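You operate a simulated robot arm through the tools that you are given. There is no shell and no other tool. Be economical: measure what you need, move in short steps, check, and stop when the job is done.

You run a simulated two-armed robot. Do the job below in one go: nothing can be reset, and whatever is moved stays where it is left.

JOB
Clear the logger, dry the store down to 55 %, save the new reading and switch the dehumidifier off.
Fine: each key once, Clear before Save; dial on that mark; watch the Running lamp go out before you press Save; tank and freezer stay untouched.

It is judged by the outcome, as a careful person would: the job done as asked, and still so three seconds after it is handed in. It fails if anything else is knocked over, pushed out of place, dropped, spilled or broken.

ROBOT AND FRAMES
Two 7-joint arms with fingered hands on one trunk, on a base that drives. Base frame: it is fixed to the floor where the robot stands at the start and does not move with it; the origin is under the middle of the robot, x ahead of it, y to its left, z up. Units: mm, degrees, N and s.
The left shoulder is at the start at [60, 166, 952], the right one opposite. With the tool pointing down near the work surface each hand reaches from about 240 to 840 mm from the robot's upright axis, wherever it stands, measured 20 degrees to its own side. Places, roughly: dehumidifier [700, -700, 700]; dehumidifier dial [700, -700, 900]; freezer dial [600, -1100, 700]; green save key [600, 0, 1100]; grey clear key [600, 0, 1100]. Payload 5 kg a hand.
The TCP of each hand is the grasp point between the finger pads, 32 mm short of the fingertips. In the tool frame z runs along the fingers and y along their closing line. Largest opening 160 mm; the body of the gripper starts 89 mm behind the TCP. The gripper is a hand of 3 fingers: y runs from the thumb to the fingers, the wrist lies at [0, 0, -267] in the tool frame, and closing takes about 1.5 s.
Orientation is told as [roll, pitch, yaw] about the base's x, y, z axes, in that order, counted from this pose: with the fingers straight down and closing along the base's y, the tool's x points along the base's -x, its y along +y and its z along -z.

CONTROLS
- The arms move only by the tool apply_moves. It takes "left_targets", "right_targets" or both (then of equal length, played together; a hand with none holds still); each is a list of rows, each an object of numbers (a shift or turn left out is 0, a gripper value left out holds the last): "dx", "dy", "dz": the shift along the tool's x, y, z in units of 25 mm (1.0 is 25 mm); "rx", "ry", "rz": the turn, a rotation vector about the tool's x, y, z in units of 6 degrees (1.0 is 6 degrees). In form: [{"dx": .., "dy": .., "dz": .., "rx": .., "ry": .., "rz": ..}, ...]. A call has 1 to 8 rows; each row shifts and turns the commanded pose from where the row before left it, along the tool's axes as they then stand. "left_fingers" and "right_fingers" are, for a hand that has rows, the finger opening in mm, from 0 to 160, set as the call begins (left out, the last holds). A call with a number of a shift or a turn outside -1 to 1 is refused whole. Rows are played at 5 a second. More than 50 mm and 8.6 degrees between two rows, or a gripper value outside its range, and nothing of the call is played. Where a pose cannot be reached the arm comes as near as it can. A force on the tool above 40 N (or 10 N above the force at the start of the call, whichever is more), or a blocked arm, ends the call early, and 0.2 s more pass. Each finger travels about 45 mm/s and halts on what it meets, pressing with about 32 N; the grip force reading is that of the motor and also rises with nothing between the fingers. The clock runs only during rows and for 0.2 s after the last one: add rows that do not move to give the fingers time. The reply holds the time, the measured pose of the TCP, the force on the tool along the base axes, the opening and the grip force, in the units named above and with some noise, with the torque about the TCP (base axes, N m) and any sound that the robot's microphone picked up.
- Cameras (640 x 400 px; columns grow to the right, rows downward): "scene" is now at [48.9, -24.4, 1598.6]; the picture's right is [-0.31, -0.95, -0.00], its down [-0.62, 0.20, -0.75] and it looks along [0.72, -0.23, -0.66] (base axes); focal length 274 px, centre (320, 200). "left" rides on the left gripper at [-65, -4, -116] in its tool frame; the picture's right is [0.06, -1.00, 0.00], its down [0.87, 0.05, -0.49] and it looks along [0.49, 0.03, 0.87] (tool axes); focal length 261 px, centre (320, 200). "right" rides on the right gripper at [65, -4, -116] in its tool frame; the picture's right is [0.06, 1.00, 0.00], its down [-0.87, 0.05, -0.49] and it looks along [-0.49, 0.03, 0.87] (tool axes); focal length 261 px, centre (320, 200). There is no depth. A picture from a camera that has moved, and an enlarged one, comes with that camera's place and axes in the base frame and with its lens.
- camera(camera): a new picture of that camera. The clock stands still meanwhile.
- slide_trunk(by): slides the trunk up (or, below 0, down) by that many mm; the arms and the scene camera ride with it, the base frame stays. It gives what a move gives, with no picture.
- base_move(legs): drives the robot by 1 to 6 legs, each [ahead, turn to the left] in mm and degrees, along the robot's own axes; the way and the turn of a leg run together, so that a leg with both is an arc; at most 1500 mm and 180 degrees a leg. The arms and the cameras ride along, it lands a little off, and it stops where it bumps. It gives what a move gives.
- set_fingers(finger1, finger2, thumb_bend, hand): sets how far each is bent, from 0 (flat) to 1 (curled in); at 0.3 the hand is open as for a grip, at 0.7 the pads meet at the TCP. One left out holds its place. A second passes; each finger stops where it meets its share of the squeeze, and holds until it gets a number again. A gripper value or a shape takes the hand back. It gives what a move gives, with no picture; readings hold the bend of each and the force on the fingers (four entries, about 0 where the hand has none), thumb and palm.
- hand_shape(shape, hand): the hand has 3 fingers and takes this shape, open, in about a second: jaw (thumb against the fingers, like two jaws); tri (thumb and two fingers); tip (a fingertip pinch); poke (one finger out to press); point (the index stretched); flat (the hand flat); cup (the hand cupped); fist (a fist). The gripper value then closes the fingers along that shape, each until it touches; the sizes above hold for jaw. It gives what a move gives, with no picture.
- aim_head(pan, tilt): turns the head with the scene camera to pan (to the left, within 86 degrees either way) and tilt (down, from -29 to 69), counted from straight ahead of the robot. It gives what a move gives.
- zoom(camera, box): a new picture of the part [left, top, right, bottom] of that camera's present view, enlarged. The clock stands still meanwhile.
- sign_off(): hands the job in; it is judged then, once.

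Work in short steps. Places have to be worked out from the pictures, the camera data and where the tool is seen: move nearer, look again, correct. Check each grasp and each placing, and mend what went wrong. You have 120 turns and 100 pictures in all, those below and enlarged ones among them. Open the grippers and draw the arms clear of the work before you hand the job in, unless the task says otherwise; then end with one line.

The tools are called after "Call:" as name(argument=value, ...) on one line, values as JSON. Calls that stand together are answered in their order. apply_moves: Moves the arms, as the interface text tells. Its arguments: {"type":"object","properties":{"left_targets":{"type":"array","items":{"type":"object","properties":{"dx":{"type":"number"},"dy":{"type":"number"},"dz":{"type":"number"},"rx":{"type":"number"},"ry":{"type":"number"},"rz":{"type":"number"}}}},"left_fingers":{"type":"number"},"right_targets":{"type":"array","items":{"type":"object","properties":{"dx":{"type":"number"},"dy":{"type":"number"},"dz":{"type":"number"},"rx":{"type":"number"},"ry":{"type":"number"},"rz":{"type":"number"}}}},"right_fingers":{"type":"number"}},"required":[]} The other tools are called the same way: slide_trunk (by) slides the trunk up or down; hand_shape (shape, hand) gives the hand a shape; set_fingers (finger1, finger2, thumb_bend, hand) moves the fingers one by one; base_move (legs) drives the base; aim_head (pan, tilt) turns the head that bears the scene camera; camera (camera) takes a picture; zoom (camera, box) takes an enlarged picture of a part of a camera's view; sign_off () hands the job in.

At the start:

```text
time_s: 0.0
left_tcp_pos: [450.5, -14.0, 1307.9]
left_tcp_rot: [0.1, 0.0, 0.1]
left_wrist_force: [-0.7, -0.9, -0.2]
left_torque: [-0.01, 0.02, 0.01]
left_gripper_width: 159.9
left_gripper_force: 0.1
left_shape: jaw
left_bend: [0.3, 0.3, 0.3]
left_finger forces: [0.0, 0.0, 0.1, 0.1, 0.1, 0.0]
right_tcp_pos: [352.4, -397.7, 1267.4]
right_tcp_rot: [0.0, 0.0, 0.0]
right_wrist_force: [-0.3, 0.1, 0.6]
right_torque: [0.01, -0.02, -0.01]
right_gripper_width: 159.8
right_gripper_force: 0.2
right_shape: jaw
right_bend: [0.3, 0.3, 0.3]
right_finger forces: [0.0, 0.1, 0.0, 0.0, 0.0, 0.1]
trunk travel left (down, up): [-500.0, 90.0]
robot x, y, heading: [3.3, 1.5, -0.2]
head pan, tilt: [-18.0, 41.0]
```

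scene: 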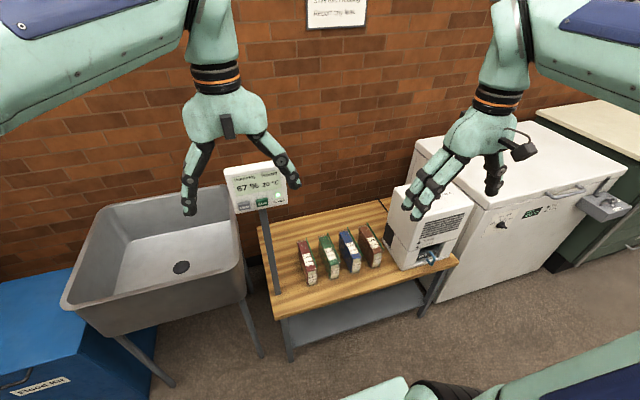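
right: 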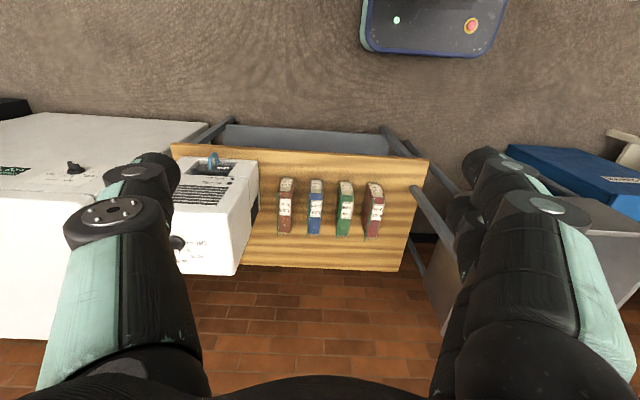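
left: 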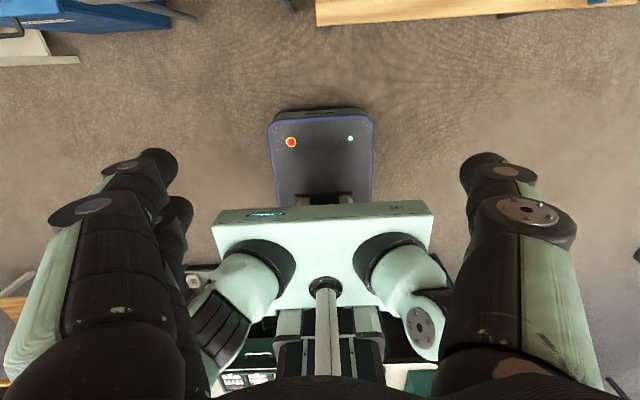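

I look more closely at the logger, the notice on the wall and the dehumidifier.

Call:
zoom(camera="scene", box=[210, 150, 310, 220])

Call:
zoom(camera="scene", box=[370, 160, 490, 280])

Call:
zoom(camera="right", box=[140, 130, 290, 290])

Call:
aim_head(pan=-18, tilt=20)

```text
5.71 times, centred on (260, 185) of scene
camera zoom: at [48.9, -24.4, 1598.6], right [-0.31, -0.95, 0.0], down [-0.62, 0.2, -0.75], along [0.72, -0.23, -0.66], focal length 1568 px, centre (663, 286)
```

zoom: 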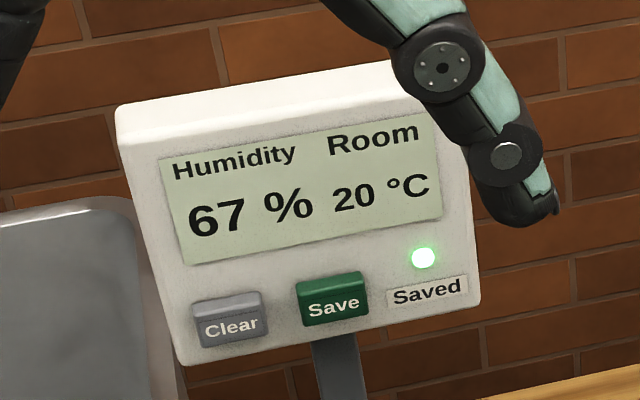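

```text
3.33 times, centred on (430, 220) of scene
camera zoom: at [48.9, -24.4, 1598.6], right [-0.31, -0.95, 0.0], down [-0.62, 0.2, -0.75], along [0.72, -0.23, -0.66], focal length 915 px, centre (-47, 133)
```

zoom: 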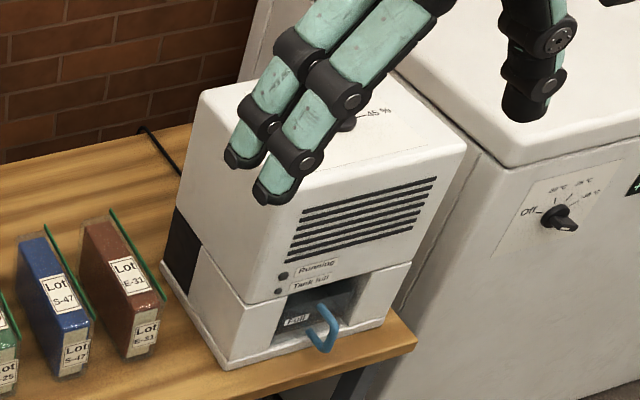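

```text
2.50 times, centred on (215, 210) of right
camera zoom: at [287.8, -401.1, 1383.9], right [-0.06, 1.0, 0.0], down [0.87, 0.05, 0.49], along [0.49, 0.03, -0.87], focal length 652 px, centre (582, 175)
```

zoom: 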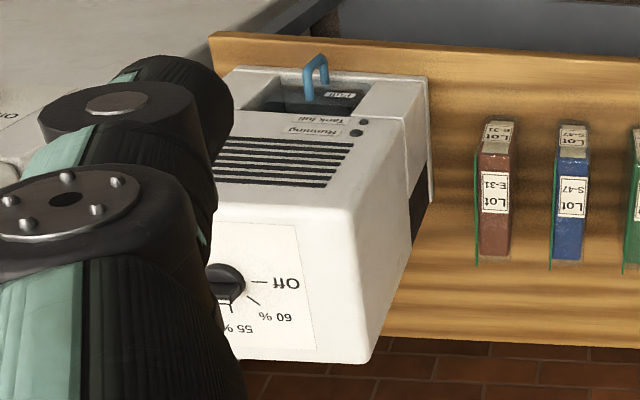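

```text
time_s: 0.8
left_tcp_pos: [450.1, -14.3, 1307.6]
left_tcp_rot: [0.0, 0.1, 0.0]
left_wrist_force: [0.9, -0.4, 0.6]
left_torque: [0.01, 0.01, 0.01]
left_gripper_width: 160.0
left_gripper_force: 0.1
left_shape: jaw
left_bend: [0.3, 0.3, 0.3]
left_finger forces: [0.0, 0.0, 0.1, 0.0, 0.1, 0.0]
right_tcp_pos: [354.0, -398.3, 1268.7]
right_tcp_rot: [-0.1, -0.1, -0.1]
right_wrist_force: [0.0, -0.2, -0.3]
right_torque: [0.02, 0.02, 0.03]
right_gripper_width: 160.1
right_gripper_force: 0.1
right_shape: jaw
right_bend: [0.3, 0.3, 0.3]
right_finger forces: [0.0, 0.0, 0.0, 0.1, 0.0, 0.0]
trunk travel left (down, up): [-500.0, 90.0]
robot x, y, heading: [-1.7, -0.5, 0.0]
head pan, tilt: [-18.0, 20.0]
```

I read the notices on the wall.

Call:
camera(camera="scene")

Call:
zoom(camera="scene", box=[290, 60, 390, 140])

```text
93 pictures are left
camera scene: at [57.2, -27.1, 1631.4], right [-0.31, -0.95, 0.0], down [-0.33, 0.11, -0.94], along [0.89, -0.29, -0.34], focal length 274 px, centre (320, 200)
```

scene: 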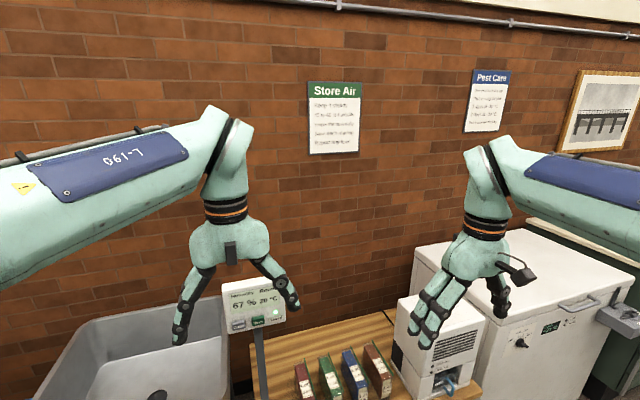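

```text
5.00 times, centred on (340, 100) of scene
camera zoom: at [57.2, -27.1, 1631.4], right [-0.31, -0.95, 0.0], down [-0.33, 0.11, -0.94], along [0.89, -0.29, -0.34], focal length 1372 px, centre (220, 700)
```

zoom: 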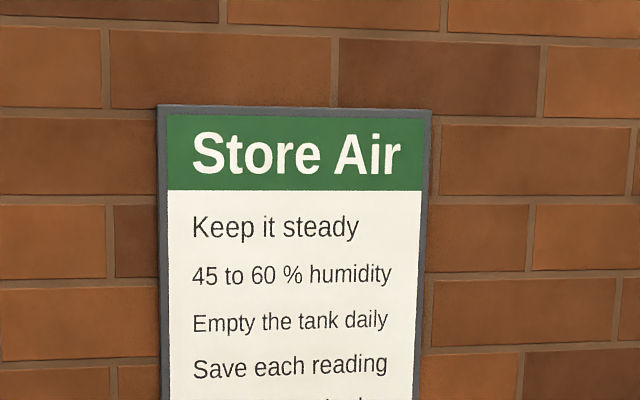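

The logger shows 67 %, its keys are at about (600, 0, 1120), and the dial is at about (690, -710, 900). I'll move the robot about 380 mm to its right, so that one spot serves the left hand at the logger and the right hand at the dial.

Call:
base_move(legs=[[0, -90], [380, 0], [0, 90]])

Call:
aim_head(pan=0, tilt=41)

Call:
camera(camera="scene")

Call:
camera(camera="right")

```text
time_s: 11.1
left_tcp_pos: [452.2, -376.2, 1308.3]
left_tcp_rot: [0.0, 0.0, 1.2]
left_wrist_force: [0.9, 0.1, 0.1]
left_torque: [0.02, -0.01, -0.01]
left_gripper_width: 160.3
left_gripper_force: 0.0
left_shape: jaw
left_bend: [0.3, 0.3, 0.3]
left_finger forces: [0.1, 0.0, 0.0, 0.0, 0.1, 0.0]
right_tcp_pos: [364.6, -760.5, 1268.1]
right_tcp_rot: [0.0, -0.1, 1.3]
right_wrist_force: [1.0, 0.2, -0.2]
right_torque: [0.03, 0.03, 0.01]
right_gripper_width: 159.7
right_gripper_force: 0.1
right_shape: jaw
right_bend: [0.3, 0.3, 0.3]
right_finger forces: [0.0, 0.0, 0.0, 0.1, 0.0, 0.0]
trunk travel left (down, up): [-500.0, 90.0]
robot x, y, heading: [4.5, -372.5, 1.0]
head pan, tilt: [-18.0, 20.0]
```

```text
time_s: 11.9
left_tcp_pos: [452.4, -377.1, 1308.0]
left_tcp_rot: [0.0, 0.0, 1.2]
left_wrist_force: [0.0, -0.2, -0.5]
left_torque: [-0.01, -0.03, 0.01]
left_gripper_width: 160.0
left_gripper_force: 0.0
left_shape: jaw
left_bend: [0.3, 0.3, 0.3]
left_finger forces: [0.1, 0.1, 0.0, 0.1, 0.1, 0.0]
right_tcp_pos: [364.5, -761.8, 1268.1]
right_tcp_rot: [0.1, 0.0, 1.2]
right_wrist_force: [0.8, -0.4, -0.1]
right_torque: [0.0, -0.01, -0.04]
right_gripper_width: 160.1
right_gripper_force: 0.1
right_shape: jaw
right_bend: [0.3, 0.3, 0.3]
right_finger forces: [0.0, 0.0, 0.1, 0.1, 0.0, 0.1]
trunk travel left (down, up): [-500.0, 90.0]
robot x, y, heading: [3.9, -369.2, 1.3]
head pan, tilt: [0.0, 41.0]
```

```text
91 pictures are left
camera scene: at [55.7, -368.1, 1598.7], right [0.02, -1.0, 0.0], down [-0.66, -0.01, -0.76], along [0.76, 0.01, -0.66], focal length 274 px, centre (320, 200)
```

scene: 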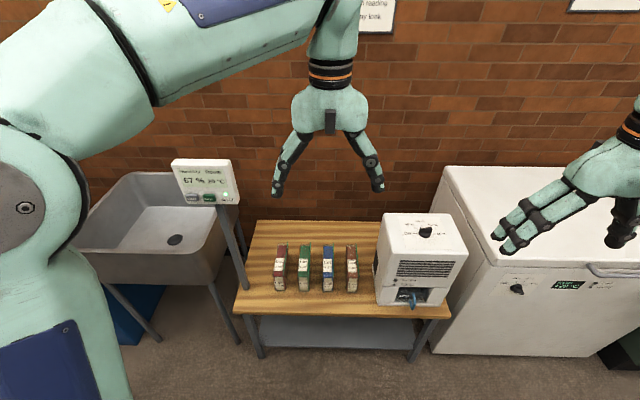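

```text
90 pictures are left
camera right: at [298.6, -765.9, 1383.9], right [-0.08, 1.0, 0.0], down [0.87, 0.07, 0.49], along [0.49, 0.04, -0.87], focal length 261 px, centre (320, 200)
```

right: 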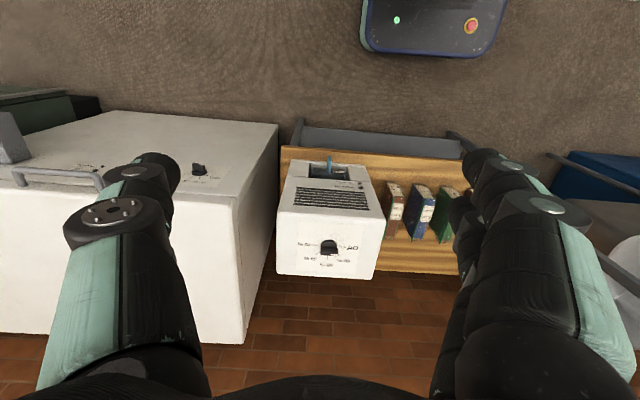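

Both targets are clear to see. I zoom in on the dial and the logger.

Call:
zoom(camera="scene", box=[370, 200, 480, 310])

Call:
zoom(camera="right", box=[270, 150, 390, 290])

Call:
zoom(camera="scene", box=[160, 150, 250, 220])

```text
3.64 times, centred on (425, 255) of scene
camera zoom: at [55.7, -368.1, 1598.7], right [0.02, -1.0, 0.0], down [-0.66, -0.01, -0.76], along [0.76, 0.01, -0.66], focal length 998 px, centre (-62, 0)
```

zoom: 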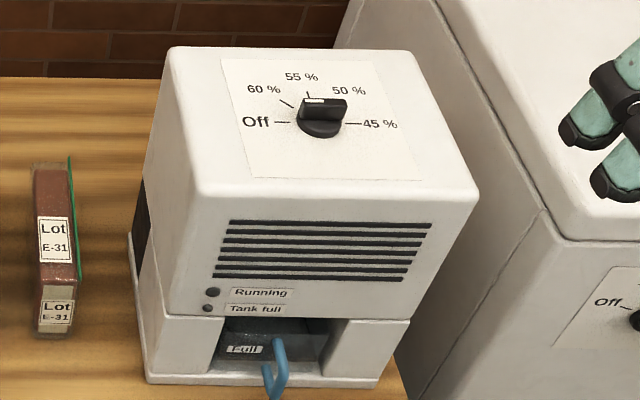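

```text
2.86 times, centred on (330, 220) of right
camera zoom: at [298.6, -765.9, 1383.9], right [-0.08, 1.0, 0.0], down [0.87, 0.07, 0.49], along [0.49, 0.04, -0.87], focal length 745 px, centre (291, 143)
```

zoom: 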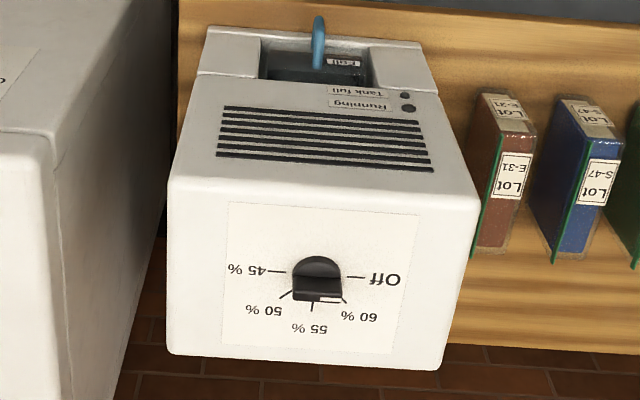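

```text
5.71 times, centred on (205, 185) of scene
camera zoom: at [55.7, -368.1, 1598.7], right [0.02, -1.0, 0.0], down [-0.66, -0.01, -0.76], along [0.76, 0.01, -0.66], focal length 1568 px, centre (977, 286)
```

zoom: 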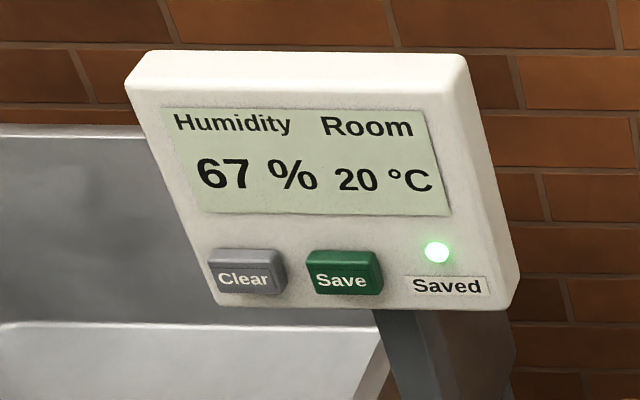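

The dial pointer stands at Off, with the marks 60, 55, 50 and 45 running clockwise. From two views the dial top is about (690, -713, 906), the Clear key about (646, 3, 1089) and the Save key about (647, -46, 1085). I shape the left hand to poke and swing it toward the logger, turning the fingers forward.

Call:
hand_shape(hand="left", shape="poke")

Call:
apply_moves(left_targets=[{"dy": 1}, {"dy": 1}, {"dy": 1}, {"dy": 1}, {"dy": 1}, {"dy": 1}, {"dy": 1, "ry": -1}, {"dy": 1, "ry": -1}])

Call:
apply_moves(left_targets=[{"dy": 1, "ry": -1}, {"dy": 1, "ry": -1}, {"dy": 1, "ry": -1}, {"dy": 1, "ry": -1}, {"dy": 1, "ry": -1}, {"dy": 1, "ry": -1}, {"ry": -1}, {"ry": -1}])

Call:
camera(camera="scene")

Call:
camera(camera="left")

```text
time_s: 12.8
left_tcp_pos: [453.1, -376.1, 1307.8]
left_tcp_rot: [-0.1, 0.0, 1.1]
left_wrist_force: [0.0, 0.4, -0.3]
left_torque: [-0.03, -0.01, 0.01]
left_gripper_width: 0.1
left_gripper_force: 0.1
left_shape: poke
left_bend: [1.0, 1.0, 0.46]
left_finger forces: [0.0, 0.1, 0.0, 0.0, 0.1, 0.1]
right_tcp_pos: [363.6, -761.4, 1267.7]
right_tcp_rot: [0.1, 0.1, 1.2]
right_wrist_force: [-0.4, -0.4, 0.6]
right_torque: [0.02, 0.03, 0.02]
right_gripper_width: 159.9
right_gripper_force: 0.1
right_shape: jaw
right_bend: [0.3, 0.3, 0.3]
right_finger forces: [0.0, 0.1, 0.0, 0.1, 0.1, 0.1]
trunk travel left (down, up): [-500.0, 90.0]
robot x, y, heading: [2.8, -369.0, 1.3]
head pan, tilt: [0.0, 41.0]
```

```text
time_s: 14.7
left_tcp_pos: [448.4, -176.6, 1308.0]
left_tcp_rot: [0.0, -12.1, 1.1]
left_wrist_force: [-0.1, 0.3, 0.7]
left_torque: [0.0, 0.0, 0.02]
left_gripper_width: 0.1
left_gripper_force: 0.1
left_shape: poke
left_bend: [1.0, 1.0, 0.46]
left_finger forces: [0.0, 0.1, 0.1, 0.1, 0.1, 0.0]
right_tcp_pos: [363.1, -760.3, 1268.8]
right_tcp_rot: [0.0, 0.0, 1.2]
right_wrist_force: [0.6, 0.7, 0.2]
right_torque: [-0.04, 0.0, -0.02]
right_gripper_width: 159.7
right_gripper_force: 0.1
right_shape: jaw
right_bend: [0.3, 0.3, 0.3]
right_finger forces: [0.0, 0.0, 0.0, 0.0, 0.1, 0.1]
trunk travel left (down, up): [-500.0, 90.0]
robot x, y, heading: [3.7, -371.0, 1.1]
head pan, tilt: [0.0, 41.0]
```

```text
time_s: 16.4
left_tcp_pos: [443.8, -26.6, 1307.1]
left_tcp_rot: [0.1, -60.2, 1.1]
left_wrist_force: [0.3, 0.2, -0.7]
left_torque: [-0.02, 0.02, 0.04]
left_gripper_width: 0.0
left_gripper_force: 0.0
left_shape: poke
left_bend: [1.0, 1.0, 0.46]
left_finger forces: [0.0, 0.0, 0.0, 0.0, 0.0, 0.0]
right_tcp_pos: [362.6, -762.2, 1268.5]
right_tcp_rot: [0.0, 0.1, 1.2]
right_wrist_force: [-0.2, -0.8, -0.9]
right_torque: [0.0, -0.01, 0.02]
right_gripper_width: 159.9
right_gripper_force: 0.1
right_shape: jaw
right_bend: [0.3, 0.3, 0.3]
right_finger forces: [0.0, 0.0, 0.1, 0.1, 0.1, 0.0]
trunk travel left (down, up): [-500.0, 90.0]
robot x, y, heading: [-0.8, -374.0, 0.9]
head pan, tilt: [0.0, 41.0]
```

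```text
86 pictures are left
camera scene: at [55.3, -368.1, 1598.7], right [0.02, -1.0, 0.0], down [-0.66, -0.01, -0.75], along [0.75, 0.02, -0.66], focal length 274 px, centre (320, 200)
```

scene: 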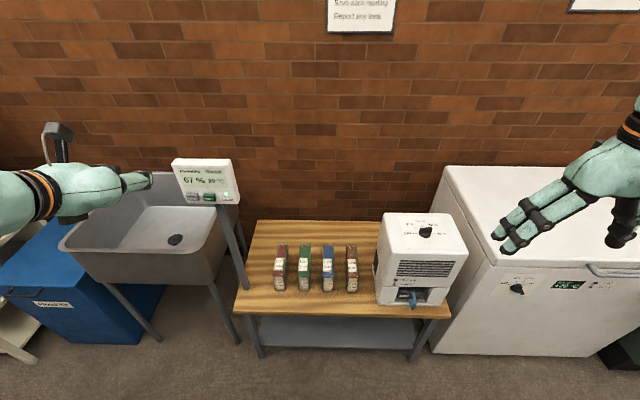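

```text
85 pictures are left
camera left: at [376.4, -33.0, 1422.2], right [-0.01, -1.0, -0.05], down [-0.86, 0.04, -0.51], along [0.51, 0.04, -0.86], focal length 261 px, centre (320, 200)
```

left: 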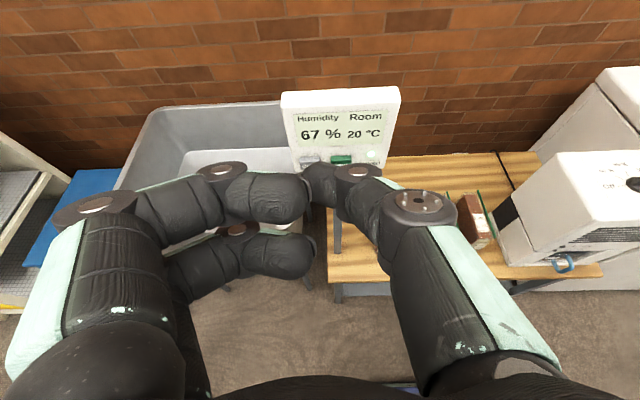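

The thumb sticks out as the poking finger, with its tip about 32 mm ahead of the TCP. I bring it in front of the Clear key at a stand-off and look again.

Call:
apply_moves(left_targets=[{"dx": 0.9, "dy": 0.3, "dz": 1}, {"dx": 0.9, "dy": 0.3, "dz": 1}, {"dx": 0.9, "dy": 0.3, "dz": 1}, {"dx": 0.8, "dy": 0.3, "dz": 1}, {}])

Call:
camera(camera="left")

Call:
zoom(camera="scene", box=[100, 130, 260, 230])

```text
time_s: 17.6
left_tcp_pos: [488.0, 5.3, 1180.5]
left_tcp_rot: [0.0, -60.0, 1.2]
left_wrist_force: [0.0, -1.0, -0.4]
left_torque: [-0.03, -0.01, 0.01]
left_gripper_width: 0.0
left_gripper_force: 0.0
left_shape: poke
left_bend: [1.0, 1.0, 0.46]
left_finger forces: [0.0, 0.0, 0.1, 0.0, 0.0, 0.0]
right_tcp_pos: [362.7, -762.1, 1268.6]
right_tcp_rot: [0.0, -0.1, 1.3]
right_wrist_force: [-0.1, 0.2, -0.5]
right_torque: [0.01, 0.0, 0.01]
right_gripper_width: 159.5
right_gripper_force: 0.0
right_shape: jaw
right_bend: [0.3, 0.3, 0.3]
right_finger forces: [0.0, 0.0, 0.0, 0.0, 0.0, 0.0]
trunk travel left (down, up): [-500.0, 90.0]
robot x, y, heading: [3.1, -375.2, 1.0]
head pan, tilt: [0.0, 41.0]
```

```text
84 pictures are left
camera left: at [419.6, -1.0, 1295.8], right [-0.01, -1.0, -0.05], down [-0.86, 0.04, -0.51], along [0.51, 0.04, -0.86], focal length 261 px, centre (320, 200)
```

left: 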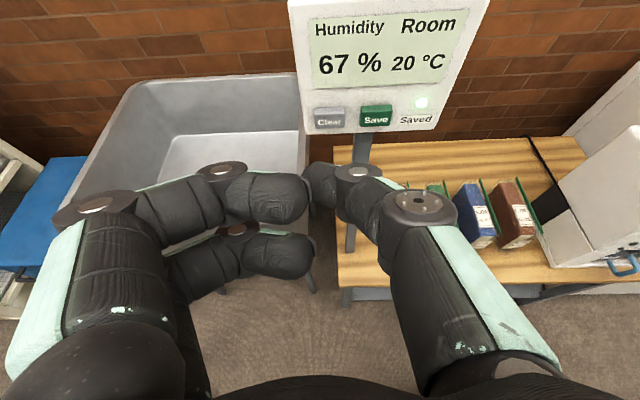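

```text
4.00 times, centred on (180, 180) of scene
camera zoom: at [55.2, -368.3, 1598.6], right [0.02, -1.0, 0.0], down [-0.66, -0.01, -0.75], along [0.75, 0.02, -0.66], focal length 1098 px, centre (880, 280)
```

zoom: 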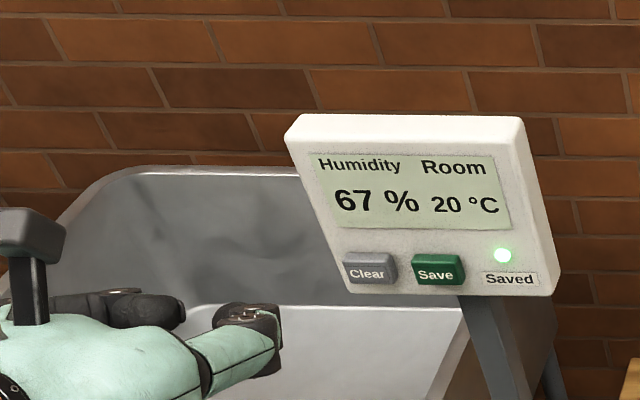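

The logger face turns out to be almost upright, and the key is at x 620 to 645, so I point the finger more horizontally. I then lower it to key height, still about 50 mm short, and measure again.

Call:
apply_moves(left_targets=[{"ry": -1}, {"ry": -1}, {"ry": -1}, {"ry": -0.33}, {"dx": 1, "dy": -0.1, "dz": 0.5}, {"dx": 1, "dy": -0.1, "dz": 0.5}, {"dz": 1}, {}])

Call:
camera(camera="left")

Call:
zoom(camera="scene", box=[140, 140, 260, 220])

```text
time_s: 19.4
left_tcp_pos: [566.2, 32.9, 1151.9]
left_tcp_rot: [-0.1, -80.0, 1.4]
left_wrist_force: [-0.2, 0.6, -0.4]
left_torque: [0.01, -0.01, -0.03]
left_gripper_width: 0.0
left_gripper_force: 0.1
left_shape: poke
left_bend: [1.0, 1.0, 0.46]
left_finger forces: [0.1, 0.0, 0.0, 0.1, 0.1, 0.0]
left hand out of reach, approached as far as the arm can: row 2, 3, 4, 5, 6
right_tcp_pos: [363.9, -761.4, 1269.1]
right_tcp_rot: [0.1, 0.0, 1.2]
right_wrist_force: [-0.8, 0.2, -0.4]
right_torque: [0.01, 0.02, 0.0]
right_gripper_width: 159.5
right_gripper_force: 0.1
right_shape: jaw
right_bend: [0.3, 0.3, 0.3]
right_finger forces: [0.1, 0.0, 0.0, 0.0, 0.0, 0.0]
trunk travel left (down, up): [-500.0, 90.0]
robot x, y, heading: [0.9, -368.9, 1.2]
head pan, tilt: [0.0, 41.0]
```

```text
82 pictures are left
camera left: at [463.5, 26.3, 1237.5], right [0.01, -1.0, -0.06], down [-0.64, 0.04, -0.77], along [0.77, 0.05, -0.63], focal length 261 px, centre (320, 200)
```

left: 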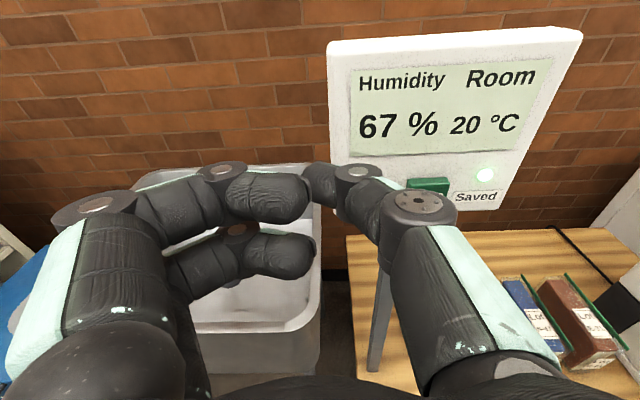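

```text
5.00 times, centred on (200, 180) of scene
camera zoom: at [55.1, -367.8, 1598.6], right [0.02, -1.0, 0.0], down [-0.66, -0.01, -0.75], along [0.75, 0.02, -0.66], focal length 1372 px, centre (920, 300)
```

zoom: 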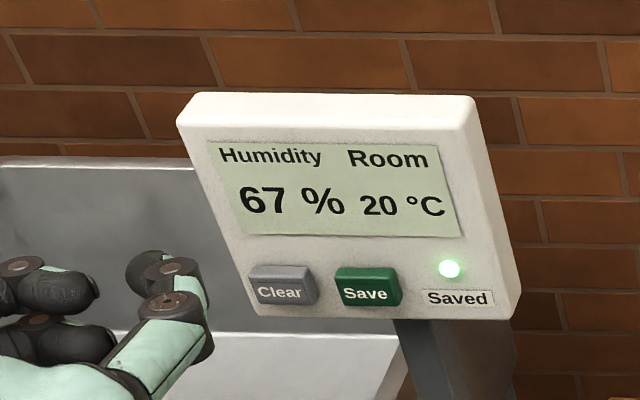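

At pitch -80 the TCP is at (566, 33, 1152), so the tip is at about (597, 33, 1146). Two wrist-camera views put Clear at about (643, -3, 1097), so I shift sideways and down, staying short of the face.

Call:
apply_moves(left_targets=[{"dy": -0.75}, {"dy": -0.75}, {"dx": 0.7}, {"dx": 0.7}, {"dx": 0.6}, {}])

Call:
camera(camera="left")

Call:
zoom(camera="scene", box=[140, 140, 260, 220])

```text
time_s: 20.9
left_tcp_pos: [574.1, 4.8, 1107.3]
left_tcp_rot: [-0.1, -80.0, 1.2]
left_wrist_force: [-0.5, 0.1, 0.4]
left_torque: [0.04, -0.02, 0.0]
left_gripper_width: 0.0
left_gripper_force: 0.1
left_shape: poke
left_bend: [1.0, 1.0, 0.46]
left_finger forces: [0.1, 0.0, 0.0, 0.0, 0.1, 0.1]
left hand out of reach, approached as far as the arm can: row 3, 4, 5
right_tcp_pos: [363.8, -761.2, 1268.0]
right_tcp_rot: [0.0, 0.1, 1.2]
right_wrist_force: [-0.7, 0.1, -0.8]
right_torque: [-0.01, -0.01, -0.03]
right_gripper_width: 159.9
right_gripper_force: 0.1
right_shape: jaw
right_bend: [0.3, 0.3, 0.3]
right_finger forces: [0.0, 0.0, 0.1, 0.0, 0.0, 0.0]
trunk travel left (down, up): [-500.0, 90.0]
robot x, y, heading: [5.0, -368.4, 1.4]
head pan, tilt: [0.0, 41.0]
```

```text
80 pictures are left
camera left: at [471.2, -2.7, 1191.8], right [0.01, -1.0, -0.06], down [-0.64, 0.04, -0.77], along [0.77, 0.05, -0.64], focal length 261 px, centre (320, 200)
```

left: 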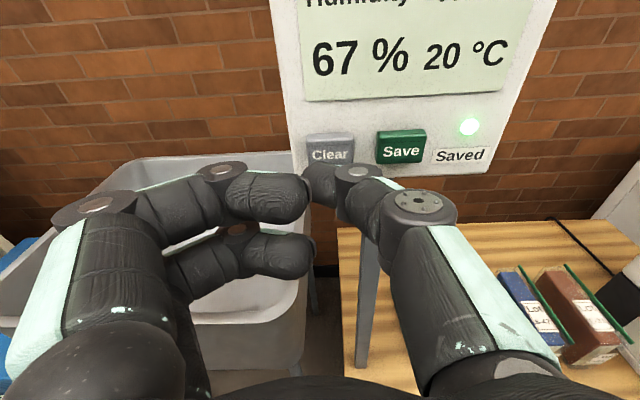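

```text
5.00 times, centred on (200, 180) of scene
camera zoom: at [55.4, -368.1, 1598.6], right [0.02, -1.0, 0.0], down [-0.66, -0.01, -0.75], along [0.75, 0.02, -0.66], focal length 1372 px, centre (920, 300)
```

zoom: 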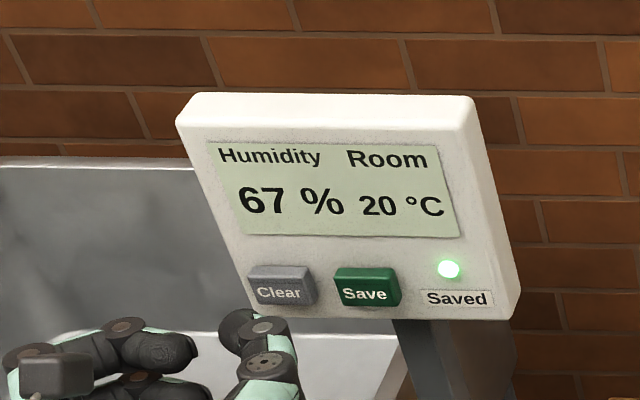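

The tip is at about (605, 5, 1102), and the key shows at (643, -2, 1097) again. I centre in y and go 25 mm forward to see where the commanded pose lands.

Call:
apply_moves(left_targets=[{"dz": 0.5}, {"dz": 0.5}, {}])

Call:
camera(camera="left")

```text
time_s: 21.6
left_tcp_pos: [600.2, 4.0, 1102.3]
left_tcp_rot: [-0.1, -80.0, 1.3]
left_wrist_force: [-1.7, -0.5, -0.8]
left_torque: [0.0, -0.01, 0.03]
left_gripper_width: 0.1
left_gripper_force: 0.0
left_shape: poke
left_bend: [1.0, 1.0, 0.46]
left_finger forces: [0.1, 0.1, 0.0, 0.1, 1.8, 0.0]
right_tcp_pos: [364.4, -761.1, 1267.9]
right_tcp_rot: [0.0, 0.0, 1.2]
right_wrist_force: [0.0, 0.4, 0.2]
right_torque: [-0.01, -0.01, 0.01]
right_gripper_width: 159.8
right_gripper_force: 0.1
right_shape: jaw
right_bend: [0.3, 0.3, 0.3]
right_finger forces: [0.0, 0.1, 0.1, 0.0, 0.0, 0.1]
trunk travel left (down, up): [-500.0, 90.0]
robot x, y, heading: [5.1, -368.4, 1.4]
head pan, tilt: [0.0, 41.0]
heard: click
```

```text
78 pictures are left
camera left: at [496.3, -3.0, 1187.1], right [0.01, -1.0, -0.06], down [-0.64, 0.04, -0.77], along [0.77, 0.05, -0.64], focal length 261 px, centre (320, 200)
```

left: 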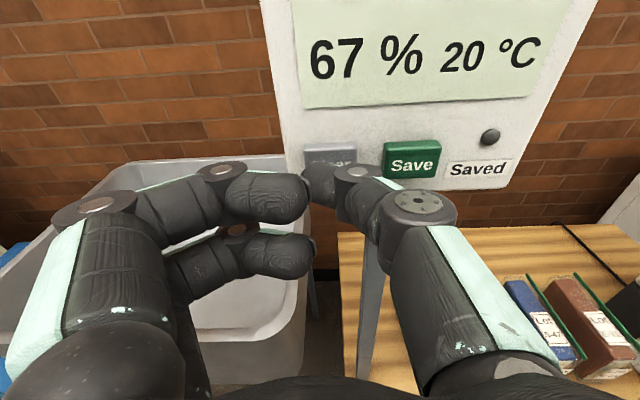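

There was a click and the Saved lamp went out, so Clear is pressed. I draw straight back.

Call:
apply_moves(left_targets=[{"dz": -1}, {"dz": -1}, {}])

Call:
zoom(camera="scene", box=[140, 140, 260, 220])

```text
time_s: 22.4
left_tcp_pos: [566.4, 15.0, 1116.0]
left_tcp_rot: [-0.1, -79.9, 1.3]
left_wrist_force: [0.9, 0.6, -0.2]
left_torque: [0.0, 0.01, 0.02]
left_gripper_width: 0.2
left_gripper_force: 0.0
left_shape: poke
left_bend: [1.0, 1.0, 0.46]
left_finger forces: [0.0, 0.0, 0.1, 0.0, 0.0, 0.0]
left hand out of reach, approached as far as the arm can: row 2
right_tcp_pos: [364.4, -760.2, 1268.2]
right_tcp_rot: [0.1, 0.1, 1.3]
right_wrist_force: [-0.5, 0.4, -0.1]
right_torque: [-0.01, 0.01, -0.01]
right_gripper_width: 159.8
right_gripper_force: 0.1
right_shape: jaw
right_bend: [0.3, 0.3, 0.3]
right_finger forces: [0.1, 0.0, 0.0, 0.1, 0.0, 0.0]
trunk travel left (down, up): [-500.0, 90.0]
robot x, y, heading: [6.3, -372.0, 1.1]
head pan, tilt: [0.0, 41.0]
```

```text
5.00 times, centred on (200, 180) of scene
camera zoom: at [55.7, -367.8, 1598.6], right [0.02, -1.0, 0.0], down [-0.66, -0.01, -0.75], along [0.75, 0.02, -0.66], focal length 1372 px, centre (920, 300)
```

zoom: 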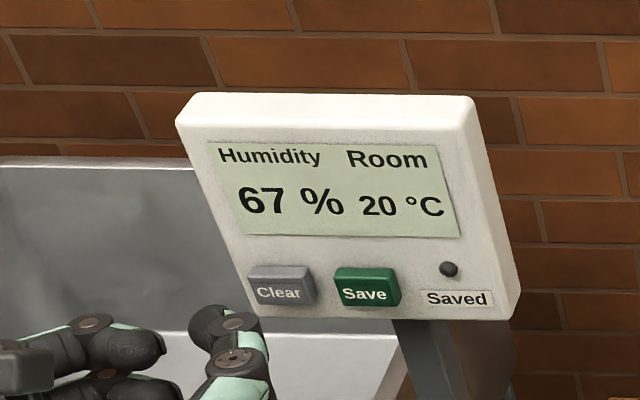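

The Clear press is good: lamp out, display steady. Now the right hand: I try the tip pinch shape, turn the yaw by +90 so that the fingers will close across the dial's bar, and move over the dial.

Call:
hand_shape(hand="right", shape="tip")

Call:
apply_moves(right_targets=[{"dx": -1}, {"dx": -1, "rz": -1}, {"dx": -1, "rz": -1}, {"dx": -1, "rz": -1}, {"dx": -1, "rz": -1}, {"dx": -1, "rz": -1}, {"dx": -1, "rz": -1}, {"dx": -1, "rz": -1}])

Call:
camera(camera="right")

```text
time_s: 23.4
left_tcp_pos: [568.1, 14.7, 1116.7]
left_tcp_rot: [0.0, -79.9, 1.1]
left_wrist_force: [-0.2, 0.4, 0.9]
left_torque: [-0.02, 0.03, 0.0]
left_gripper_width: 0.0
left_gripper_force: 0.1
left_shape: poke
left_bend: [1.0, 1.0, 0.46]
left_finger forces: [0.1, 0.0, 0.0, 0.1, 0.1, 0.0]
right_tcp_pos: [364.2, -762.3, 1267.5]
right_tcp_rot: [0.0, -0.1, 1.2]
right_wrist_force: [1.4, 0.1, -1.3]
right_torque: [-0.02, 0.02, -0.03]
right_gripper_width: 159.7
right_gripper_force: 0.0
right_shape: tip
right_bend: [0.3, 0.3, 0.3]
right_finger forces: [0.0, 0.1, 0.1, 0.0, 0.0, 0.0]
trunk travel left (down, up): [-500.0, 90.0]
robot x, y, heading: [4.6, -370.1, 1.2]
head pan, tilt: [0.0, 41.0]
```

```text
time_s: 25.1
left_tcp_pos: [567.2, 14.5, 1114.4]
left_tcp_rot: [-0.3, -79.9, 1.3]
left_wrist_force: [0.3, 0.2, 0.9]
left_torque: [-0.02, 0.01, 0.0]
left_gripper_width: 0.0
left_gripper_force: 0.1
left_shape: poke
left_bend: [1.0, 1.0, 0.46]
left_finger forces: [0.0, 0.1, 0.0, 0.1, 0.1, 0.0]
right_tcp_pos: [551.8, -703.6, 1268.7]
right_tcp_rot: [-0.1, 0.0, 43.4]
right_wrist_force: [-0.3, 0.3, 0.2]
right_torque: [-0.03, 0.01, 0.02]
right_gripper_width: 159.9
right_gripper_force: 0.0
right_shape: tip
right_bend: [0.3, 0.3, 0.3]
right_finger forces: [0.0, 0.0, 0.1, 0.1, 0.0, 0.1]
trunk travel left (down, up): [-500.0, 90.0]
robot x, y, heading: [2.1, -371.8, 1.2]
head pan, tilt: [0.0, 41.0]
```

```text
76 pictures are left
camera right: at [507.0, -750.3, 1384.4], right [-0.73, 0.68, 0.0], down [0.6, 0.64, 0.49], along [0.34, 0.36, -0.87], focal length 261 px, centre (320, 200)
```

right: 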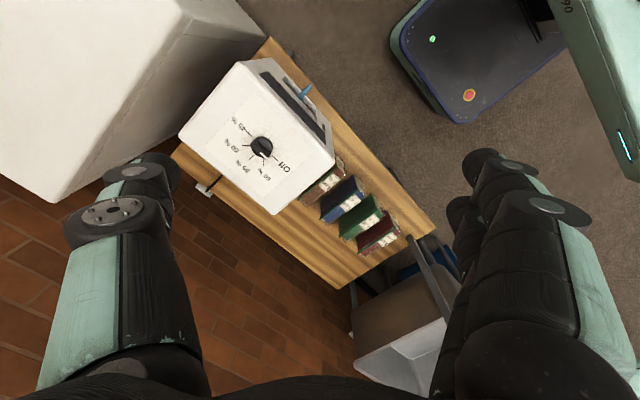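

The dial is seen from above at (691, -714), which matches. I finish the yaw to 90°, then shift over the dial.

Call:
apply_moves(right_targets=[{"rz": -1}, {"rz": -1}, {"rz": -1}, {"rz": -1}, {"rz": -1}, {"rz": -1}, {"rz": -1}, {"rz": -0.77}])

Call:
apply_moves(right_targets=[{"dy": -1, "dx": 0.1}, {"dy": -1, "dx": 0.1}, {"dy": -1, "dx": 0.1}, {"dy": -1, "dx": 0.1}, {"dy": -1}, {"dy": -0.5}, {"dz": 1}, {}], right_fingers=70)

Call:
camera(camera="right")

Call:
camera(camera="scene")

```text
time_s: 26.9
left_tcp_pos: [567.1, 14.8, 1116.2]
left_tcp_rot: [0.1, -79.9, 1.0]
left_wrist_force: [0.1, -0.8, 0.3]
left_torque: [0.02, 0.0, 0.05]
left_gripper_width: 0.0
left_gripper_force: 0.0
left_shape: poke
left_bend: [1.0, 1.0, 0.46]
left_finger forces: [0.1, 0.0, 0.0, 0.0, 0.1, 0.1]
right_tcp_pos: [553.1, -690.5, 1260.1]
right_tcp_rot: [-0.1, 2.5, 57.1]
right_wrist_force: [0.5, -0.6, -0.2]
right_torque: [0.01, 0.02, 0.02]
right_gripper_width: 159.9
right_gripper_force: 0.0
right_shape: tip
right_bend: [0.3, 0.3, 0.3]
right_finger forces: [0.1, 0.0, 0.1, 0.2, 0.0, 0.0]
right hand out of reach, approached as far as the arm can: row 2, 3, 4, 5, 6, 7, 8
trunk travel left (down, up): [-500.0, 90.0]
robot x, y, heading: [4.8, -368.7, 1.4]
head pan, tilt: [0.0, 41.0]
```

```text
time_s: 28.8
left_tcp_pos: [568.1, 14.0, 1116.1]
left_tcp_rot: [-0.1, -79.8, 1.2]
left_wrist_force: [0.3, -0.4, 0.4]
left_torque: [0.02, 0.02, -0.01]
left_gripper_width: 0.0
left_gripper_force: 0.1
left_shape: poke
left_bend: [1.0, 1.0, 0.46]
left_finger forces: [0.0, 0.0, 0.0, 0.0, 0.1, 0.1]
right_tcp_pos: [552.5, -690.2, 1234.8]
right_tcp_rot: [-0.2, 2.4, 57.0]
right_wrist_force: [-0.4, 0.7, 0.4]
right_torque: [0.0, 0.02, -0.02]
right_gripper_width: 71.0
right_gripper_force: 0.1
right_shape: tip
right_bend: [0.73, 0.73, 0.7]
right_finger forces: [0.0, 0.0, 0.1, 0.0, 0.1, 0.0]
right hand out of reach, approached as far as the arm can: row 1, 2, 3, 4, 5, 6
trunk travel left (down, up): [-500.0, 90.0]
robot x, y, heading: [2.3, -367.8, 1.2]
head pan, tilt: [0.0, 41.0]
```

```text
75 pictures are left
camera right: at [522.5, -741.8, 1354.2], right [-0.87, 0.49, 0.0], down [0.44, 0.78, 0.45], along [0.22, 0.4, -0.89], focal length 261 px, centre (320, 200)
```

right: 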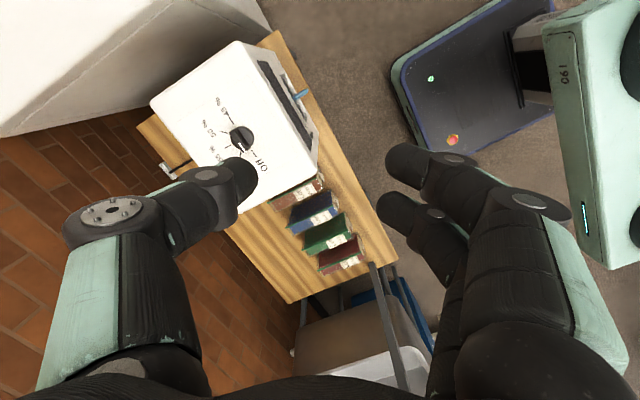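

```text
74 pictures are left
camera scene: at [55.7, -367.8, 1598.6], right [0.02, -1.0, 0.0], down [-0.66, -0.01, -0.75], along [0.75, 0.02, -0.66], focal length 274 px, centre (320, 200)
```

scene: 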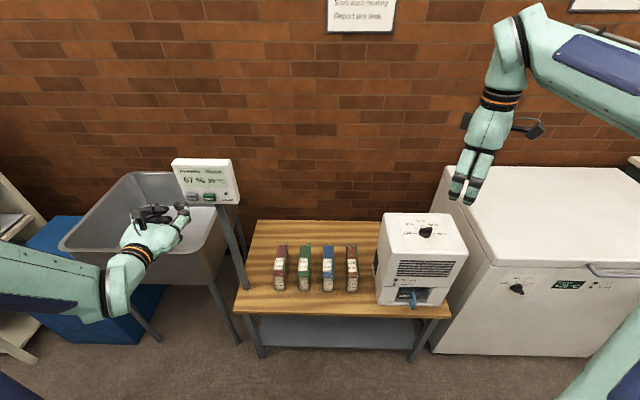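

The wrist reaches a limit while it is this high and stretched out. I lower the hand toward a spot above the dial, still well clear at z around 1035, and try the yaw again there.

Call:
apply_moves(right_targets=[{"dz": 1}, {"dz": 1}, {"dz": 1, "dx": -0.3, "dy": -0.8}, {"dz": 1, "dx": -0.4, "dy": -0.9}, {"dz": 1, "dx": -0.4, "dy": -0.9}, {"dz": 1, "dx": -0.4, "dy": -0.9}, {"dz": 1, "dx": -0.4, "dy": -0.9}, {"dz": 1, "dx": -0.3, "dy": -0.7}])

Call:
apply_moves(right_targets=[{"rz": -1}, {"rz": -1}, {"rz": -1}, {"rz": -1}, {"rz": -1}])

```text
time_s: 30.6
left_tcp_pos: [568.9, 14.0, 1114.9]
left_tcp_rot: [-0.2, -79.9, 1.2]
left_wrist_force: [0.0, 0.4, 0.0]
left_torque: [-0.02, 0.01, -0.01]
left_gripper_width: 0.0
left_gripper_force: 0.1
left_shape: poke
left_bend: [1.0, 1.0, 0.46]
left_finger forces: [0.0, 0.1, 0.0, 0.1, 0.0, 0.1]
right_tcp_pos: [686.1, -719.8, 1033.9]
right_tcp_rot: [-0.3, 2.6, 57.1]
right_wrist_force: [0.3, -0.1, -0.3]
right_torque: [-0.01, 0.01, 0.02]
right_gripper_width: 70.7
right_gripper_force: 0.1
right_shape: tip
right_bend: [0.73, 0.73, 0.7]
right_finger forces: [0.0, 0.0, 0.1, 0.0, 0.0, 0.0]
trunk travel left (down, up): [-500.0, 90.0]
robot x, y, heading: [2.2, -370.7, 1.2]
head pan, tilt: [0.0, 41.0]
```

```text
time_s: 31.8
left_tcp_pos: [566.4, 14.2, 1115.4]
left_tcp_rot: [-0.2, -79.9, 1.5]
left_wrist_force: [-0.7, 1.4, -0.9]
left_torque: [0.01, -0.01, -0.04]
left_gripper_width: 0.0
left_gripper_force: 0.1
left_shape: poke
left_bend: [1.0, 1.0, 0.46]
left_finger forces: [0.0, 0.1, 0.0, 0.0, 0.0, 0.0]
right_tcp_pos: [684.4, -719.5, 1035.6]
right_tcp_rot: [0.2, 2.4, 69.1]
right_wrist_force: [0.8, 0.2, 0.7]
right_torque: [-0.01, 0.01, 0.03]
right_gripper_width: 70.1
right_gripper_force: 0.0
right_shape: tip
right_bend: [0.73, 0.73, 0.7]
right_finger forces: [0.1, 0.0, 0.0, 0.1, 0.1, 0.1]
right hand out of reach, approached as far as the arm can: row 3, 4, 5
trunk travel left (down, up): [-500.0, 90.0]
robot x, y, heading: [2.2, -372.9, 1.1]
head pan, tilt: [0.0, 41.0]
```

The yaw stops near +70° here. Grasping the other way round (yaw -90 at Off, -180 at 55 %) should lie in the middle of the wrist's range, so I turn there.

Call:
apply_moves(right_targets=[{"rz": 1}, {"rz": 1}, {"rz": 1}, {"rz": 1}, {"rz": 1}, {"rz": 1}, {"rz": 1}, {"rz": 1}])

Call:
apply_moves(right_targets=[{"rz": 1}, {"rz": 1}, {"rz": 1}, {"rz": 1}, {"rz": 1}, {"rz": 1}, {"rz": 1}, {"rz": 1}])

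Call:
apply_moves(right_targets=[{"rz": 1}, {"rz": 1}, {"rz": 1}, {"rz": 1}, {"rz": 1}, {"rz": 1}, {"rz": 1}, {"rz": 1}])

Call:
apply_moves(right_targets=[{"rz": 1}, {"rz": 1}, {"rz": 0.5}, {}])

Call:
camera(camera="right")

Call:
camera(camera="scene")

```text
time_s: 33.5
left_tcp_pos: [567.3, 14.1, 1116.0]
left_tcp_rot: [-0.1, -79.9, 1.2]
left_wrist_force: [0.0, -0.2, 0.2]
left_torque: [0.04, 0.01, -0.03]
left_gripper_width: 0.0
left_gripper_force: 0.0
left_shape: poke
left_bend: [1.0, 1.0, 0.46]
left_finger forces: [0.0, 0.0, 0.1, 0.1, 0.0, 0.0]
right_tcp_pos: [685.5, -720.6, 1035.3]
right_tcp_rot: [-1.6, 1.9, 20.9]
right_wrist_force: [0.8, 0.3, 0.1]
right_torque: [0.02, 0.01, 0.01]
right_gripper_width: 70.3
right_gripper_force: 0.1
right_shape: tip
right_bend: [0.73, 0.73, 0.7]
right_finger forces: [0.1, 0.0, 0.0, 0.1, 0.0, 0.0]
trunk travel left (down, up): [-500.0, 90.0]
robot x, y, heading: [1.0, -371.2, 1.1]
head pan, tilt: [0.0, 41.0]
```

```text
time_s: 35.4
left_tcp_pos: [566.4, 13.8, 1117.0]
left_tcp_rot: [0.0, -79.8, 1.1]
left_wrist_force: [0.5, -0.2, 0.0]
left_torque: [0.01, 0.01, 0.0]
left_gripper_width: 0.0
left_gripper_force: 0.0
left_shape: poke
left_bend: [1.0, 1.0, 0.46]
left_finger forces: [0.1, 0.0, 0.0, 0.0, 0.0, 0.1]
right_tcp_pos: [683.9, -719.3, 1036.1]
right_tcp_rot: [-2.4, 0.0, -27.0]
right_wrist_force: [0.1, 0.1, -0.2]
right_torque: [0.03, -0.02, -0.01]
right_gripper_width: 70.6
right_gripper_force: 0.1
right_shape: tip
right_bend: [0.73, 0.73, 0.7]
right_finger forces: [0.0, 0.1, 0.0, 0.0, 0.0, 0.1]
trunk travel left (down, up): [-500.0, 90.0]
robot x, y, heading: [1.9, -368.2, 1.0]
head pan, tilt: [0.0, 41.0]
```

```text
time_s: 37.1
left_tcp_pos: [567.5, 13.5, 1116.0]
left_tcp_rot: [-0.1, -79.9, 1.2]
left_wrist_force: [0.2, 0.8, -0.3]
left_torque: [-0.04, 0.0, 0.02]
left_gripper_width: 0.0
left_gripper_force: 0.0
left_shape: poke
left_bend: [1.0, 1.0, 0.46]
left_finger forces: [0.0, 0.1, 0.1, 0.0, 0.0, 0.0]
right_tcp_pos: [685.0, -718.2, 1035.9]
right_tcp_rot: [-1.6, -1.8, -75.0]
right_wrist_force: [-0.6, 0.5, -0.1]
right_torque: [-0.01, -0.02, -0.03]
right_gripper_width: 70.7
right_gripper_force: 0.1
right_shape: tip
right_bend: [0.73, 0.73, 0.7]
right_finger forces: [0.1, 0.0, 0.0, 0.0, 0.1, 0.1]
trunk travel left (down, up): [-500.0, 90.0]
robot x, y, heading: [4.5, -369.6, 1.2]
head pan, tilt: [0.0, 41.0]
```

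```text
time_s: 38.1
left_tcp_pos: [567.8, 14.4, 1115.2]
left_tcp_rot: [0.0, -80.0, 1.1]
left_wrist_force: [0.3, -0.4, -0.1]
left_torque: [0.0, -0.04, -0.03]
left_gripper_width: 0.0
left_gripper_force: 0.0
left_shape: poke
left_bend: [1.0, 1.0, 0.46]
left_finger forces: [0.0, 0.1, 0.0, 0.1, 0.1, 0.1]
right_tcp_pos: [685.2, -719.8, 1035.3]
right_tcp_rot: [-1.1, -2.1, -89.9]
right_wrist_force: [0.5, 0.4, 0.8]
right_torque: [0.0, 0.03, 0.01]
right_gripper_width: 70.2
right_gripper_force: 0.0
right_shape: tip
right_bend: [0.73, 0.73, 0.7]
right_finger forces: [0.0, 0.0, 0.1, 0.0, 0.0, 0.0]
trunk travel left (down, up): [-500.0, 90.0]
robot x, y, heading: [-0.1, -367.9, 1.4]
head pan, tilt: [0.0, 41.0]
```

```text
73 pictures are left
camera right: at [682.8, -649.5, 1148.8], right [1.0, 0.06, -0.02], down [0.06, -0.85, 0.52], along [0.01, -0.52, -0.85], focal length 261 px, centre (320, 200)
```

right: 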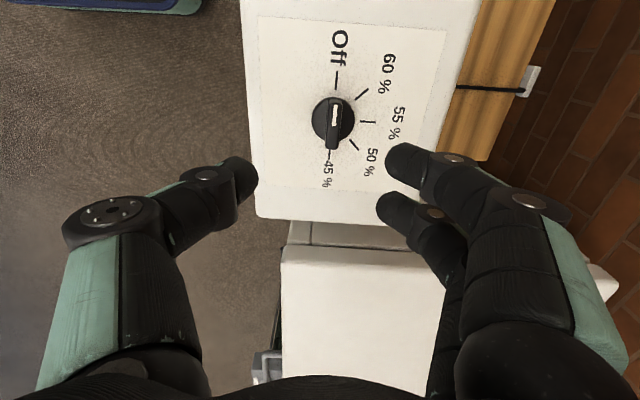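

```text
72 pictures are left
camera scene: at [55.8, -367.9, 1598.6], right [0.02, -1.0, 0.0], down [-0.66, -0.01, -0.75], along [0.75, 0.02, -0.66], focal length 274 px, centre (320, 200)
```

scene: 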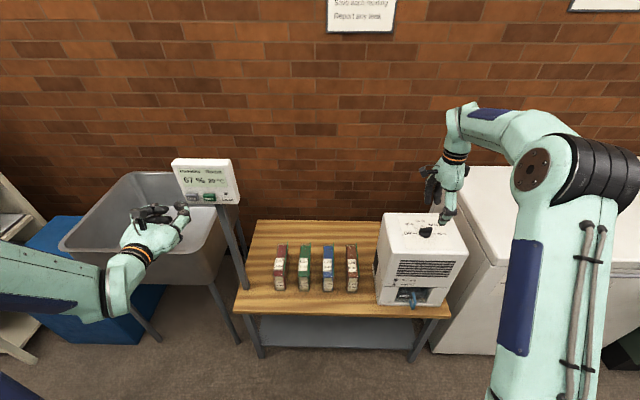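

The view is excellent: the thumb is on the robot side and both fingers are on the wall side of the bar, which points to Off. The dial's centre is about (692, -714). I level the tool, centre it and descend partway.

Call:
apply_moves(right_targets=[{"rx": -0.18, "ry": 0.35}, {"dx": 0.22, "dy": 0.28}, {"dz": 1}, {"dz": 1}, {"dz": 0.6}, {}])

Call:
camera(camera="right")

Call:
zoom(camera="scene", box=[370, 150, 490, 250])

```text
time_s: 39.5
left_tcp_pos: [568.3, 15.0, 1117.6]
left_tcp_rot: [0.0, -79.9, 1.2]
left_wrist_force: [0.0, -0.3, 0.4]
left_torque: [0.0, -0.03, 0.0]
left_gripper_width: 0.1
left_gripper_force: 0.1
left_shape: poke
left_bend: [1.0, 1.0, 0.46]
left_finger forces: [0.0, 0.0, 0.0, 0.0, 0.0, 0.1]
right_tcp_pos: [690.3, -715.3, 971.0]
right_tcp_rot: [0.0, 0.0, -89.8]
right_wrist_force: [-0.6, -0.2, 0.3]
right_torque: [0.01, 0.02, 0.0]
right_gripper_width: 70.4
right_gripper_force: 0.0
right_shape: tip
right_bend: [0.73, 0.73, 0.7]
right_finger forces: [0.1, 0.1, 0.1, 0.1, 0.0, 0.1]
trunk travel left (down, up): [-500.0, 90.0]
robot x, y, heading: [2.2, -370.9, 1.1]
head pan, tilt: [0.0, 41.0]
```

```text
71 pictures are left
camera right: at [686.7, -648.4, 1086.6], right [1.0, 0.06, 0.0], down [0.06, -0.87, 0.49], along [0.03, -0.49, -0.87], focal length 261 px, centre (320, 200)
```

right: 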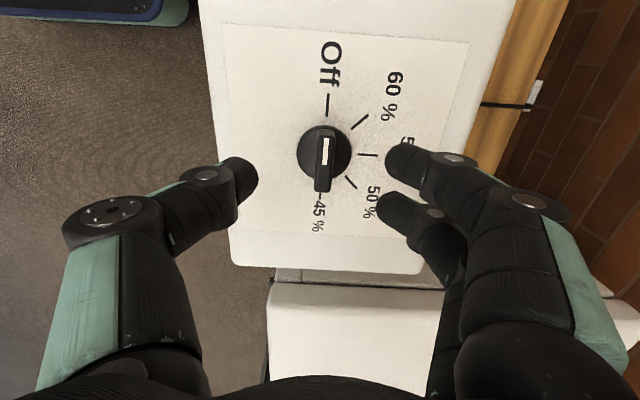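

```text
4.00 times, centred on (430, 200) of scene
camera zoom: at [55.6, -367.8, 1598.6], right [0.02, -1.0, 0.0], down [-0.66, -0.01, -0.75], along [0.75, 0.02, -0.66], focal length 1098 px, centre (-120, 200)
```

zoom: 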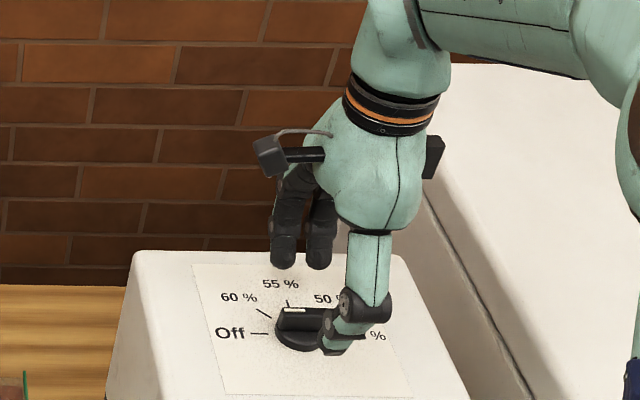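

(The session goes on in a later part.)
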